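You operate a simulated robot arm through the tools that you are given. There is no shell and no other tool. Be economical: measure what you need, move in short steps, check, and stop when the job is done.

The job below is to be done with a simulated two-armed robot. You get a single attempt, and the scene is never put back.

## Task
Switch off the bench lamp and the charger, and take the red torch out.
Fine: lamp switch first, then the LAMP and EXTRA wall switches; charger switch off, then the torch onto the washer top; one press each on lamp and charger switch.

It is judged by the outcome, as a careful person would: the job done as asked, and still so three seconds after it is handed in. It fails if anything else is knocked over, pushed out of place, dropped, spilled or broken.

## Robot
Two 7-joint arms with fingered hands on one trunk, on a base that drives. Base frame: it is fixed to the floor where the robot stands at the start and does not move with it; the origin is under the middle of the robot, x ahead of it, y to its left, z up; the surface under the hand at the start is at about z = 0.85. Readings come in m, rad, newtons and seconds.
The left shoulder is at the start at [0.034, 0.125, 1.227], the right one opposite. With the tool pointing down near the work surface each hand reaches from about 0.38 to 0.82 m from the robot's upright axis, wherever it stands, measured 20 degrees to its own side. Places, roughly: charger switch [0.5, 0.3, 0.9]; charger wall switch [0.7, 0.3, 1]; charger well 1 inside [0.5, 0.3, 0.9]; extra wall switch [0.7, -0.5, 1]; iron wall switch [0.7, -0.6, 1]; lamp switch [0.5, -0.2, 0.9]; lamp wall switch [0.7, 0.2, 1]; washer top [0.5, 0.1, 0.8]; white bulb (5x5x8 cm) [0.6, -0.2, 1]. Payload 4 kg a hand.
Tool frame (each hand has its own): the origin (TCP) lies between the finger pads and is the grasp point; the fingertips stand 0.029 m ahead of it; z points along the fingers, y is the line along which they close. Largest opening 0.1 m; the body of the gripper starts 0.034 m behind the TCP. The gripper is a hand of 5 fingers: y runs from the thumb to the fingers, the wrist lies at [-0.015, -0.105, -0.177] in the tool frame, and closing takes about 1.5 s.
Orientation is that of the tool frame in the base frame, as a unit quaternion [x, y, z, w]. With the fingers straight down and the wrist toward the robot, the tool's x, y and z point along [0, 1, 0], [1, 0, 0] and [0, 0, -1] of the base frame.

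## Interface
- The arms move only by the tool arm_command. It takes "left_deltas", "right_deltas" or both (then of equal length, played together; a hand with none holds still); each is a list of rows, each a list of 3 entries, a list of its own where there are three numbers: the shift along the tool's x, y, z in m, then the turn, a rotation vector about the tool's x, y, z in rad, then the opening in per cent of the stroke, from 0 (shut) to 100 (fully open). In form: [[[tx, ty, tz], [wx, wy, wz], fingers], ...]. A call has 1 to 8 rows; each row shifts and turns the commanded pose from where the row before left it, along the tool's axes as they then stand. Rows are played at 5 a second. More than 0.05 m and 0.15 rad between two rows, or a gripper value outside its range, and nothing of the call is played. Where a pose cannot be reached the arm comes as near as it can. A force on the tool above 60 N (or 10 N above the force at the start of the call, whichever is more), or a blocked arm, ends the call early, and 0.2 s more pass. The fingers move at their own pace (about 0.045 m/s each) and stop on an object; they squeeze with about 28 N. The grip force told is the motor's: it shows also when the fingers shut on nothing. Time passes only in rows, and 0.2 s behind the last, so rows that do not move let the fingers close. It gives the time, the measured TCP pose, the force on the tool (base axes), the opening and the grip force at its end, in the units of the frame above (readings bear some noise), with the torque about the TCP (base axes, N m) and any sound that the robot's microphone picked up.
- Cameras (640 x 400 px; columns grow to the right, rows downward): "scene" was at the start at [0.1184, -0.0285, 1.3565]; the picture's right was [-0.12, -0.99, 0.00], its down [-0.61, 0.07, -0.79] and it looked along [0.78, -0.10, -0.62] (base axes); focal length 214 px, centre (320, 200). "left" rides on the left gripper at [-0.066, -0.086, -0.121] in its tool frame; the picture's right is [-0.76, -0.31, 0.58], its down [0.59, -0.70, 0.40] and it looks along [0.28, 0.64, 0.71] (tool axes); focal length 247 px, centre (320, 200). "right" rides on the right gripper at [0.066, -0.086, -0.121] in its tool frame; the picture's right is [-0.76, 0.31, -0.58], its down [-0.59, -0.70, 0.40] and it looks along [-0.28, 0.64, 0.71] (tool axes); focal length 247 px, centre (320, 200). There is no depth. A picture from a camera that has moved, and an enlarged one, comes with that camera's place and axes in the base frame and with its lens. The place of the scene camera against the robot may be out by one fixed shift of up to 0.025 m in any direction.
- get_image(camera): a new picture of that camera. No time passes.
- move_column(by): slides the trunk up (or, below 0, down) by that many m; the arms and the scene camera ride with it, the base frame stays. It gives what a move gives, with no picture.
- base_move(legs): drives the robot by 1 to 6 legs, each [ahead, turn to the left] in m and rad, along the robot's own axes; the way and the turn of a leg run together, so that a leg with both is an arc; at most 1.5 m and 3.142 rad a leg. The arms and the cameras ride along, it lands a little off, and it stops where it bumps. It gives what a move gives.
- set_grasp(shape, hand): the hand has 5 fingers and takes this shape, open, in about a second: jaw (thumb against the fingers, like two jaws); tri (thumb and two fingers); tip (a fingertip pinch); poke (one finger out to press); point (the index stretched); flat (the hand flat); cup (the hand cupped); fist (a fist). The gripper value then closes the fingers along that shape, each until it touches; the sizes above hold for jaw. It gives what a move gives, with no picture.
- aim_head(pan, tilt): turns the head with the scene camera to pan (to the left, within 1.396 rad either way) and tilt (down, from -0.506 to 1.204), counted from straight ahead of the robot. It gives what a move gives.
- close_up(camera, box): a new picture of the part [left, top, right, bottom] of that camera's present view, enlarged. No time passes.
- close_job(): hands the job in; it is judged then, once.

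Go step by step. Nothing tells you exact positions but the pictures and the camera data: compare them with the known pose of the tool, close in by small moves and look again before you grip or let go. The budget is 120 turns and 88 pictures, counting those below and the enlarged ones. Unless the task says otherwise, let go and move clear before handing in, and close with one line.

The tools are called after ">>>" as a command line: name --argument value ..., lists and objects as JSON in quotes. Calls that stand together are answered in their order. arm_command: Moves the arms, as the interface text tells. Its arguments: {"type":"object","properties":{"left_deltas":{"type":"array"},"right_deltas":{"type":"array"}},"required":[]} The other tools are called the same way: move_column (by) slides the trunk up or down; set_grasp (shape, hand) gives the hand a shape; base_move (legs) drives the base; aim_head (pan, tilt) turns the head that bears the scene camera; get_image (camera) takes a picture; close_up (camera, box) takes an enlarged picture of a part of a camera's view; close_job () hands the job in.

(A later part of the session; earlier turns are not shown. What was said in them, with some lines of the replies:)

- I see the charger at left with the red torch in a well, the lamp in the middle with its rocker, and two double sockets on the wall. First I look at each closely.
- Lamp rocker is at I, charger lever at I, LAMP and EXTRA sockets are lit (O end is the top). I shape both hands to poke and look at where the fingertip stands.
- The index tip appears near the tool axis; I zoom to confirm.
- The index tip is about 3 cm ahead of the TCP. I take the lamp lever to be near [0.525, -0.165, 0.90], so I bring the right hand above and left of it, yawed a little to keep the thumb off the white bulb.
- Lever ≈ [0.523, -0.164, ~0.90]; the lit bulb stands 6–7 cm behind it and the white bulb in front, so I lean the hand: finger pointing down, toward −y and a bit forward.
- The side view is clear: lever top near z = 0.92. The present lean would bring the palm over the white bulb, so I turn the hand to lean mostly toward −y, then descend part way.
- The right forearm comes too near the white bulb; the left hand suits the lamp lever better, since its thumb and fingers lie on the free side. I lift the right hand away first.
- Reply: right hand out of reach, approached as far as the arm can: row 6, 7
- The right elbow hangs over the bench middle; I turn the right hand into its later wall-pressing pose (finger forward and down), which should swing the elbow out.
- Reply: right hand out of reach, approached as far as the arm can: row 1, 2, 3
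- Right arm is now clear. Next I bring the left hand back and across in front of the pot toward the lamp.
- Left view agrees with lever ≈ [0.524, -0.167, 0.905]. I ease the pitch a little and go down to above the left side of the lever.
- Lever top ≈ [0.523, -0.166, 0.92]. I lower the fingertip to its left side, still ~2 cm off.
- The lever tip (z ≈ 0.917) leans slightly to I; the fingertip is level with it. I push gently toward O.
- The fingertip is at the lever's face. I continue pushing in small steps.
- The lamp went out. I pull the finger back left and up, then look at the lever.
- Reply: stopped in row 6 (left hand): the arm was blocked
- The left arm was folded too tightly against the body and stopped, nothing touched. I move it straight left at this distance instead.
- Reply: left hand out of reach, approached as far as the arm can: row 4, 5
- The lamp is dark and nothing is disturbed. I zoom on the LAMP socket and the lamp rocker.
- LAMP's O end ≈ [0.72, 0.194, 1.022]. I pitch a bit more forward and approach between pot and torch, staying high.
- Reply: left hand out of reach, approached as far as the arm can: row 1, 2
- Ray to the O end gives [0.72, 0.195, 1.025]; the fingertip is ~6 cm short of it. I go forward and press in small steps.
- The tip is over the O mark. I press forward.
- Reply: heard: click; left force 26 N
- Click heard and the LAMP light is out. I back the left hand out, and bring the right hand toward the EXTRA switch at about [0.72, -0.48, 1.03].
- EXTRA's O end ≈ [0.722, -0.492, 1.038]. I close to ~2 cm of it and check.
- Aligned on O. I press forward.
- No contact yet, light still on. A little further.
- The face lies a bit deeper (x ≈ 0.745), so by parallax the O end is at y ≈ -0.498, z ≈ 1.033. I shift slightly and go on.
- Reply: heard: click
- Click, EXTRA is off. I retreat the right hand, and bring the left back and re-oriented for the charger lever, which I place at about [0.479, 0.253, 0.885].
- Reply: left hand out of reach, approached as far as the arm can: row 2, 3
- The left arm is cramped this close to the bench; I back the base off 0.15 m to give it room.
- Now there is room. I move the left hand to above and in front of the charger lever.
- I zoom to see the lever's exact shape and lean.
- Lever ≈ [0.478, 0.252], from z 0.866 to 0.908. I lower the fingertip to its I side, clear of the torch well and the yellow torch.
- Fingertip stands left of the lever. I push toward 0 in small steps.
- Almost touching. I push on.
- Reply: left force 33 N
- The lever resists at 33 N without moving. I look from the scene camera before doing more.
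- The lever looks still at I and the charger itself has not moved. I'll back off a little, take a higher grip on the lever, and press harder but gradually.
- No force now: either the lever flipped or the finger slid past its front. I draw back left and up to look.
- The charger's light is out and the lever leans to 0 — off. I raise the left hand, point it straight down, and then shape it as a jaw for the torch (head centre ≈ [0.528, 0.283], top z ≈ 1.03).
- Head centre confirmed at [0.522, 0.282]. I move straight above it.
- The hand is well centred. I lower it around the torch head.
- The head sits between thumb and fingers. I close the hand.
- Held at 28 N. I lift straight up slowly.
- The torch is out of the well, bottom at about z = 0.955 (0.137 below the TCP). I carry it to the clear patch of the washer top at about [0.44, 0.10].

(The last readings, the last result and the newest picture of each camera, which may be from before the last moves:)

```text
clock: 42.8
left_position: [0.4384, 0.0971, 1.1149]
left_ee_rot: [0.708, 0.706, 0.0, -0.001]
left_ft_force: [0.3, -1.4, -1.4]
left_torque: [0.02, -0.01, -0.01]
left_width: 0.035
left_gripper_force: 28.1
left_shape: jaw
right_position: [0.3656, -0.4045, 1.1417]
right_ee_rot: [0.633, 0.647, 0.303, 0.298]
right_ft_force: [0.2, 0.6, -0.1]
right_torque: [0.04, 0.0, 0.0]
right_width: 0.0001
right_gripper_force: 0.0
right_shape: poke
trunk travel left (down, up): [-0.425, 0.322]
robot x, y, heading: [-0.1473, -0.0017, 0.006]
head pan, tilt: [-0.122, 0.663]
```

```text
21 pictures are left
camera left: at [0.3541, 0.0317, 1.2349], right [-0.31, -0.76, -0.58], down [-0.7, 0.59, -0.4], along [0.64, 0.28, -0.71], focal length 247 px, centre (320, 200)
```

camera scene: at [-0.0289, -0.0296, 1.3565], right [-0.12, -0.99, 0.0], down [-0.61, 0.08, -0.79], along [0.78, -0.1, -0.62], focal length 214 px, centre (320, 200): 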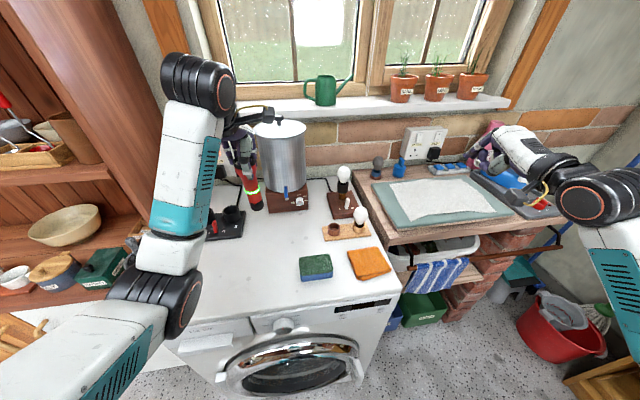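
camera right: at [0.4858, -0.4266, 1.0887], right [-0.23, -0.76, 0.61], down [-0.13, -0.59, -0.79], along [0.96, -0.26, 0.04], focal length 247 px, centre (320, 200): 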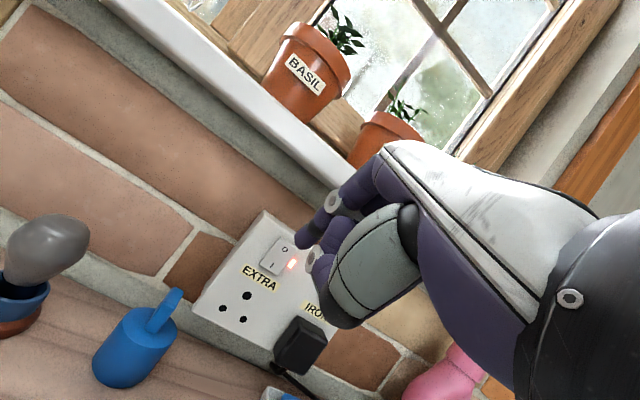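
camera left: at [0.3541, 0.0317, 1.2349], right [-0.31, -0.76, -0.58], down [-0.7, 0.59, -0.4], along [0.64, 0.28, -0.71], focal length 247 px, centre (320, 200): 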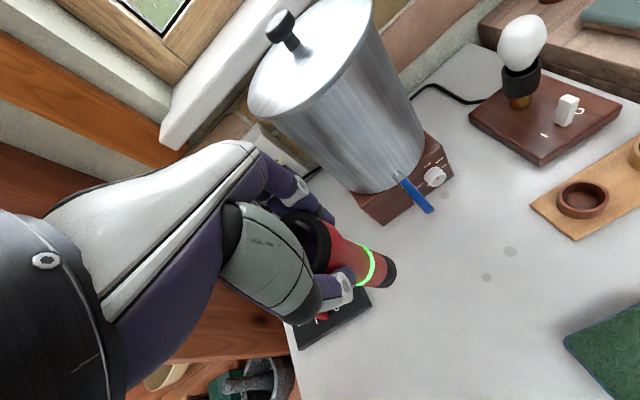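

All clear beneath. I lower most of the way.

>>> arm_command --left_deltas '[[[0, 0, 0.03], [0, 0, 0], 0], [[0, 0, 0.03], [0, 0, 0], 0], [[0, 0, 0.03], [0, 0, 0], 0], [[0, 0, 0.02], [0, 0, 0], 0], [[0, 0, 0], [0, 0, 0], 0]]'

>>> close_up --camera "scene" --box '[180, 130, 330, 280]'

>>> get_image --camera "left"

```text
clock: 44.0
left_position: [0.4377, 0.1006, 1.0036]
left_ee_rot: [0.708, 0.706, 0.001, 0.001]
left_ft_force: [-0.2, 0.2, -1.7]
left_torque: [-0.02, 0.01, -0.03]
left_width: 0.0351
left_gripper_force: 27.4
left_shape: jaw
right_position: [0.3675, -0.4036, 1.1421]
right_ee_rot: [0.633, 0.648, 0.303, 0.297]
right_ft_force: [0.1, -0.2, 0.3]
right_torque: [0.01, -0.02, -0.02]
right_width: 0.0
right_gripper_force: 0.1
right_shape: poke
trunk travel left (down, up): [-0.425, 0.322]
robot x, y, heading: [-0.1502, 0.0012, 0.002]
head pan, tilt: [-0.122, 0.663]
```

```text
2.67 times, centred on (255, 205) of scene
camera zoom: at [-0.0297, -0.0286, 1.3566], right [-0.12, -0.99, 0.0], down [-0.61, 0.07, -0.79], along [0.78, -0.1, -0.62], focal length 572 px, centre (493, 187)
```

zoom: 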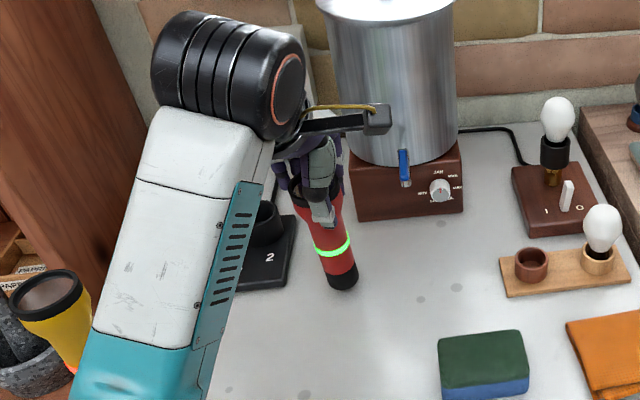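

```text
19 pictures are left
camera left: at [0.3531, 0.0342, 1.1239], right [-0.31, -0.76, -0.58], down [-0.7, 0.59, -0.4], along [0.64, 0.28, -0.71], focal length 247 px, centre (320, 200)
```

left: 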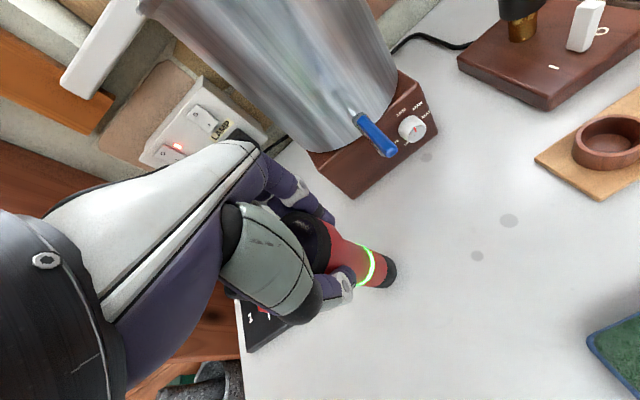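

The torch hangs vertically with about 1.5 cm to go. I ease it down until it bears.

>>> arm_command --left_deltas '[[[0, 0, 0.004], [0, 0, 0], 0], [[0, 0, 0.004], [0, 0, 0], 0], [[0, 0, 0.003], [0, 0, 0], 0], [[0, 0, 0], [0, 0, 0], 0]]'

>>> close_up --camera "left" --box '[290, 190, 430, 310]'

```text
clock: 45.0
left_position: [0.4399, 0.1014, 0.9941]
left_ee_rot: [0.708, 0.706, 0.0, 0.001]
left_ft_force: [0.8, 0.7, -2.4]
left_torque: [-0.02, 0.01, 0.02]
left_width: 0.0352
left_gripper_force: 28.7
left_shape: jaw
right_position: [0.3663, -0.404, 1.1427]
right_ee_rot: [0.633, 0.648, 0.303, 0.297]
right_ft_force: [-0.6, -0.2, 0.5]
right_torque: [0.02, 0.02, -0.03]
right_width: 0.0001
right_gripper_force: 0.1
right_shape: poke
trunk travel left (down, up): [-0.425, 0.322]
robot x, y, heading: [-0.1457, 0.0012, 0.002]
head pan, tilt: [-0.122, 0.663]
```

```text
3.33 times, centred on (360, 250) of left
camera zoom: at [0.3544, 0.0345, 1.1134], right [-0.31, -0.76, -0.58], down [-0.7, 0.59, -0.4], along [0.64, 0.28, -0.71], focal length 823 px, centre (187, 33)
```

zoom: 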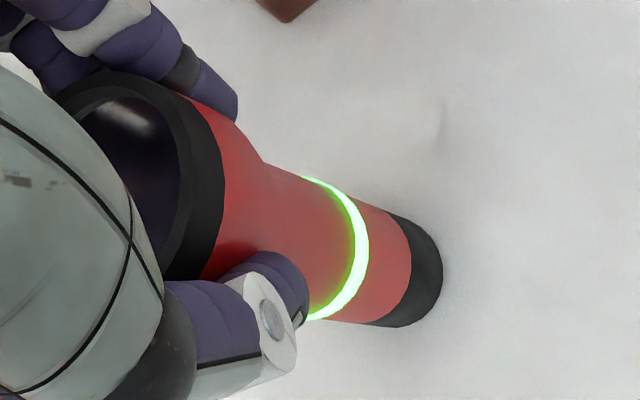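

Still hanging freely. I continue in 2–3 mm steps.

>>> arm_command --left_deltas '[[[0, 0, 0.003], [0, 0, 0], 0], [[0, 0, 0.003], [0, 0, 0], 0], [[0, 0, 0], [0, 0, 0], 0]]'

>>> arm_command --left_deltas '[[[0, 0, 0.002], [0, 0, 0], 0], [[0, 0, 0], [0, 0, 0], 0]]'

```text
clock: 45.8
left_position: [0.4383, 0.0985, 0.9893]
left_ee_rot: [0.708, 0.706, 0.002, 0.003]
left_ft_force: [0.5, -1.3, 15.2]
left_torque: [0.06, -0.02, -0.05]
left_width: 0.0361
left_gripper_force: 28.3
left_shape: jaw
right_position: [0.3652, -0.4038, 1.143]
right_ee_rot: [0.633, 0.647, 0.303, 0.298]
right_ft_force: [0.0, -0.3, 0.6]
right_torque: [-0.01, 0.02, 0.02]
right_width: 0.0001
right_gripper_force: 0.1
right_shape: poke
trunk travel left (down, up): [-0.425, 0.322]
robot x, y, heading: [-0.1405, 0.0009, 0.001]
head pan, tilt: [-0.122, 0.663]
```

```text
clock: 46.4
left_position: [0.4399, 0.101, 0.9846]
left_ee_rot: [0.708, 0.706, 0.001, 0.0]
left_ft_force: [0.0, 0.2, 0.6]
left_torque: [-0.03, 0.0, -0.01]
left_width: 0.0251
left_gripper_force: 28.1
left_shape: jaw
right_position: [0.3672, -0.4045, 1.142]
right_ee_rot: [0.632, 0.649, 0.303, 0.296]
right_ft_force: [-0.1, 0.0, 1.1]
right_torque: [-0.03, 0.02, 0.0]
right_width: 0.0
right_gripper_force: 0.0
right_shape: poke
trunk travel left (down, up): [-0.425, 0.322]
robot x, y, heading: [-0.1505, 0.0005, 0.001]
head pan, tilt: [-0.122, 0.663]
```

It touched (15 N), then the fingers closed further — the grip slipped. I look at once.

>>> get_image --camera "left"

>>> close_up --camera "scene" --box '[200, 150, 310, 260]'

```text
17 pictures are left
camera left: at [0.3545, 0.0345, 1.105], right [-0.31, -0.76, -0.58], down [-0.7, 0.59, -0.4], along [0.64, 0.28, -0.71], focal length 247 px, centre (320, 200)
```

left: 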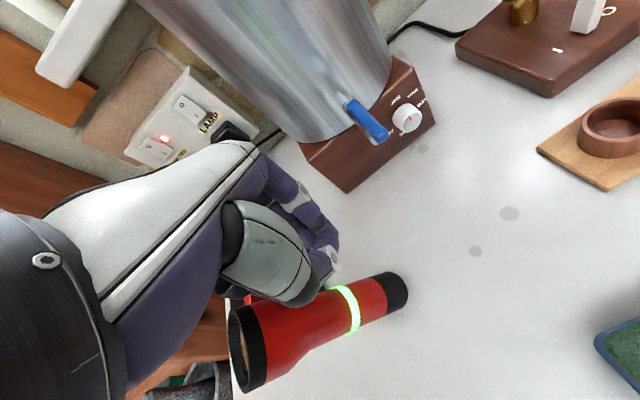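

```text
3.64 times, centred on (255, 205) of scene
camera zoom: at [-0.0292, -0.0285, 1.3565], right [-0.12, -0.99, 0.0], down [-0.61, 0.07, -0.79], along [0.78, -0.1, -0.62], focal length 780 px, centre (556, 182)
```

zoom: 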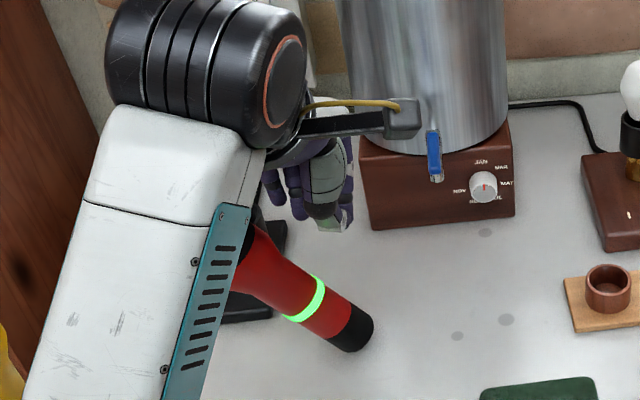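

The torch has tipped toward the charger side. I hold still a moment and look where it lies.

>>> arm_command --left_deltas '[[[0, 0, 0], [0, 0, 0], 0]]'

>>> get_image --camera "left"

```text
clock: 46.8
left_position: [0.4398, 0.0988, 0.9861]
left_ee_rot: [0.708, 0.706, 0.001, 0.001]
left_ft_force: [0.2, 0.0, 0.5]
left_torque: [0.01, -0.04, 0.0]
left_width: 0.0254
left_gripper_force: 28.2
left_shape: jaw
right_position: [0.367, -0.4043, 1.1425]
right_ee_rot: [0.632, 0.648, 0.304, 0.297]
right_ft_force: [0.5, 0.6, -0.4]
right_torque: [-0.02, -0.02, 0.04]
right_width: 0.0
right_gripper_force: 0.0
right_shape: poke
trunk travel left (down, up): [-0.425, 0.322]
robot x, y, heading: [-0.1476, -0.0031, -0.006]
head pan, tilt: [-0.122, 0.663]
```

```text
15 pictures are left
camera left: at [0.3544, 0.0344, 1.1056], right [-0.31, -0.76, -0.58], down [-0.7, 0.59, -0.4], along [0.64, 0.28, -0.71], focal length 247 px, centre (320, 200)
```

left: 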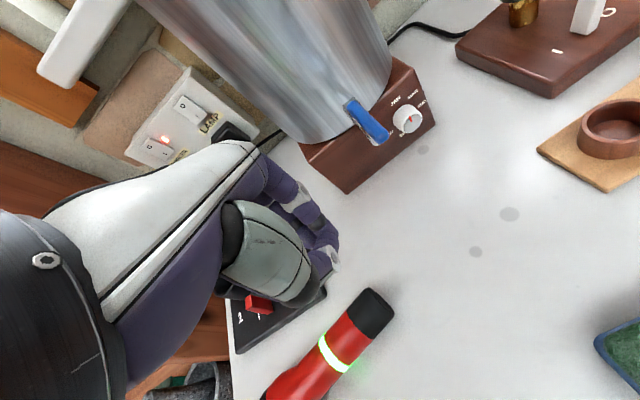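

The torch lies on the washer top and may be rolling toward the front edge. I swing the hand over it to the front side, staying above it, ready to block.

>>> arm_command --left_deltas '[[[0.03, -0.035, 0], [0, 0, 0], 0], [[0.03, -0.035, 0], [0, 0, 0], 0], [[0.03, -0.035, 0], [0, 0, 0], 0]]'

>>> get_image --camera "scene"

```text
clock: 47.6
left_position: [0.3335, 0.191, 0.9858]
left_ee_rot: [0.708, 0.706, 0.0, 0.001]
left_ft_force: [-0.1, 0.3, 0.1]
left_torque: [0.01, -0.01, 0.01]
left_width: 0.0252
left_gripper_force: 28.2
left_shape: jaw
right_position: [0.3658, -0.4039, 1.144]
right_ee_rot: [0.633, 0.647, 0.303, 0.298]
right_ft_force: [0.3, 1.1, -0.8]
right_torque: [0.01, 0.02, 0.04]
right_width: 0.0
right_gripper_force: 0.0
right_shape: poke
trunk travel left (down, up): [-0.425, 0.322]
robot x, y, heading: [-0.1447, -0.0006, -0.005]
head pan, tilt: [-0.122, 0.663]
```

```text
14 pictures are left
camera scene: at [-0.0299, -0.028, 1.3566], right [-0.12, -0.99, 0.0], down [-0.61, 0.07, -0.79], along [0.78, -0.1, -0.62], focal length 214 px, centre (320, 200)
```

scene: 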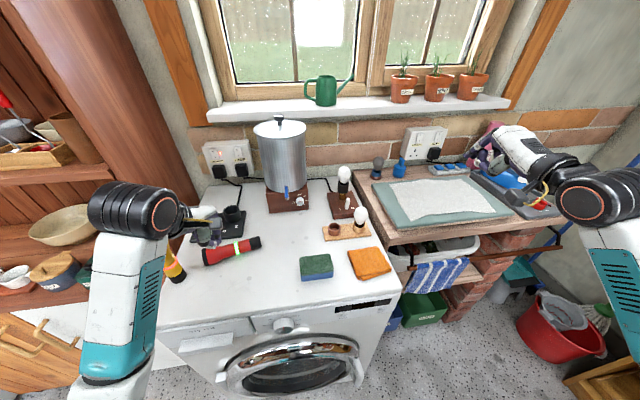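

It lies on its side at roughly [0.40, 0.18] and seems to have stopped. I raise the hand and check that it stays.

>>> arm_command --left_deltas '[[[0, 0, -0.03], [0, 0, 0], 0], [[0, 0, -0.03], [0, 0, 0], 0], [[0, 0, 0], [0, 0, 0], 0], [[0, 0, 0], [0, 0, 0], 0], [[0, 0, 0], [0, 0, 0], 0]]'

>>> close_up --camera "scene" --box '[150, 150, 310, 290]'

```text
clock: 48.8
left_position: [0.3337, 0.1895, 1.0444]
left_ee_rot: [0.708, 0.706, 0.001, 0.0]
left_ft_force: [-0.3, -0.2, -0.2]
left_torque: [0.05, 0.0, 0.03]
left_width: 0.0252
left_gripper_force: 28.0
left_shape: jaw
right_position: [0.3661, -0.4038, 1.1433]
right_ee_rot: [0.633, 0.647, 0.303, 0.297]
right_ft_force: [0.6, 0.9, -0.7]
right_torque: [-0.01, -0.01, -0.01]
right_width: 0.0
right_gripper_force: 0.1
right_shape: poke
trunk travel left (down, up): [-0.425, 0.322]
robot x, y, heading: [-0.1499, -0.0006, -0.004]
head pan, tilt: [-0.122, 0.663]
```

```text
2.86 times, centred on (230, 220) of scene
camera zoom: at [-0.0294, -0.0288, 1.3565], right [-0.12, -0.99, 0.0], down [-0.61, 0.08, -0.79], along [0.78, -0.1, -0.62], focal length 613 px, centre (577, 143)
```

zoom: 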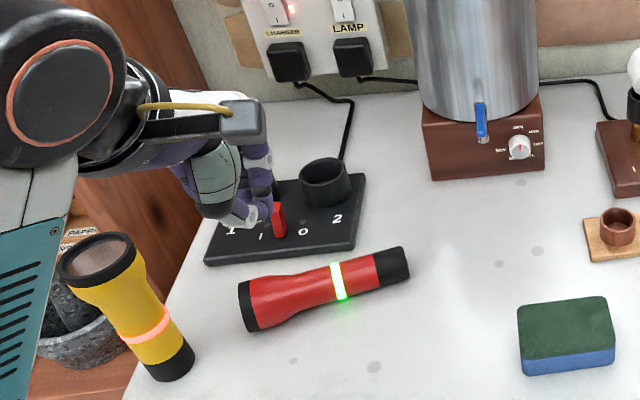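

The torch rests still on its side on the washer top, clear of the front edge. I raise the left hand well clear and take a last look at everything.

>>> arm_command --left_deltas '[[[0, -0.01, -0.045], [0, 0, 0], 0], [[0, -0.01, -0.045], [0, 0, 0], 0], [[0, -0.01, -0.03], [0, 0, 0], 0], [[0, 0, 0], [0, 0, 0], 0]]'

>>> get_image --camera "scene"

>>> close_up --camera "scene" --box '[170, 170, 290, 280]'

>>> close_up --camera "scene" --box '[310, 110, 470, 250]'

```text
clock: 49.8
left_position: [0.3044, 0.1923, 1.1635]
left_ee_rot: [0.707, 0.707, 0.0, 0.0]
left_ft_force: [0.9, 0.5, 1.1]
left_torque: [-0.01, -0.01, 0.0]
left_width: 0.0251
left_gripper_force: 27.8
left_shape: jaw
right_position: [0.3669, -0.4058, 1.1419]
right_ee_rot: [0.633, 0.647, 0.302, 0.298]
right_ft_force: [-0.5, 0.8, -1.1]
right_torque: [-0.02, 0.01, 0.02]
right_width: 0.0
right_gripper_force: 0.1
right_shape: poke
trunk travel left (down, up): [-0.425, 0.322]
robot x, y, heading: [-0.1491, 0.0041, -0.006]
head pan, tilt: [-0.122, 0.663]
```

```text
12 pictures are left
camera scene: at [-0.0293, -0.0285, 1.3565], right [-0.12, -0.99, 0.0], down [-0.61, 0.07, -0.79], along [0.78, -0.1, -0.62], focal length 214 px, centre (320, 200)
```

scene: 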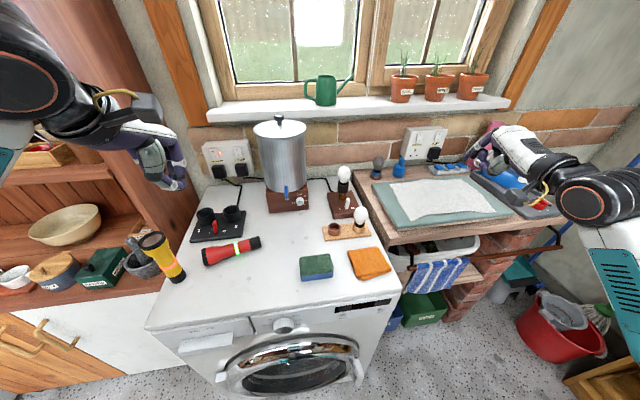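

```text
3.64 times, centred on (230, 225) of scene
camera zoom: at [-0.0293, -0.0285, 1.3565], right [-0.12, -0.99, 0.0], down [-0.61, 0.07, -0.79], along [0.78, -0.1, -0.62], focal length 780 px, centre (647, 109)
```

zoom: 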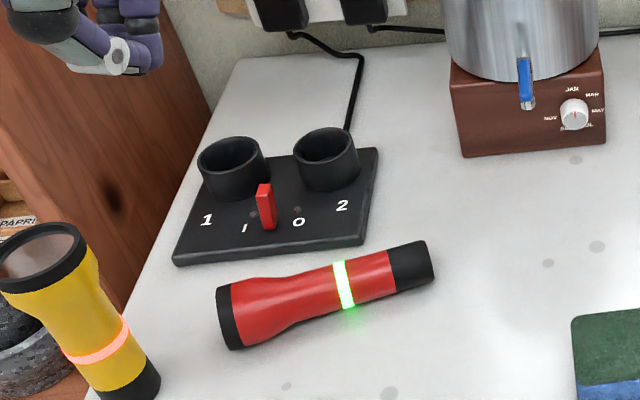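

```text
2.86 times, centred on (390, 180) of scene
camera zoom: at [-0.0293, -0.0285, 1.3565], right [-0.12, -0.99, 0.0], down [-0.61, 0.07, -0.79], along [0.78, -0.1, -0.62], focal length 613 px, centre (120, 257)
```

zoom: 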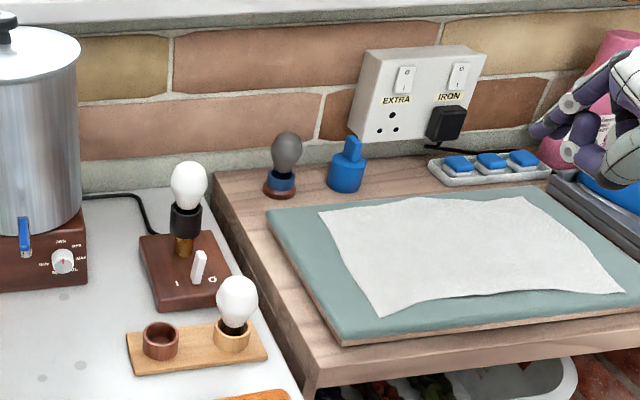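

The lamp is dark, and the LAMP, EXTRA and charger lights are out. The torch lies still on the washer top, nothing else looks moved, and both hands are clear, so I hand in.

>>> close_job

```text
The job is handed in.
```

I switched off the bench lamp, then the LAMP and EXTRA wall switches, then the charger, and took the red torch out onto the washer top; the torch slipped from my grip as I set it down and tipped over, so it lies on its side, and the charger lever needed a second push because the first, at about 33 N, didn't seem to move it.
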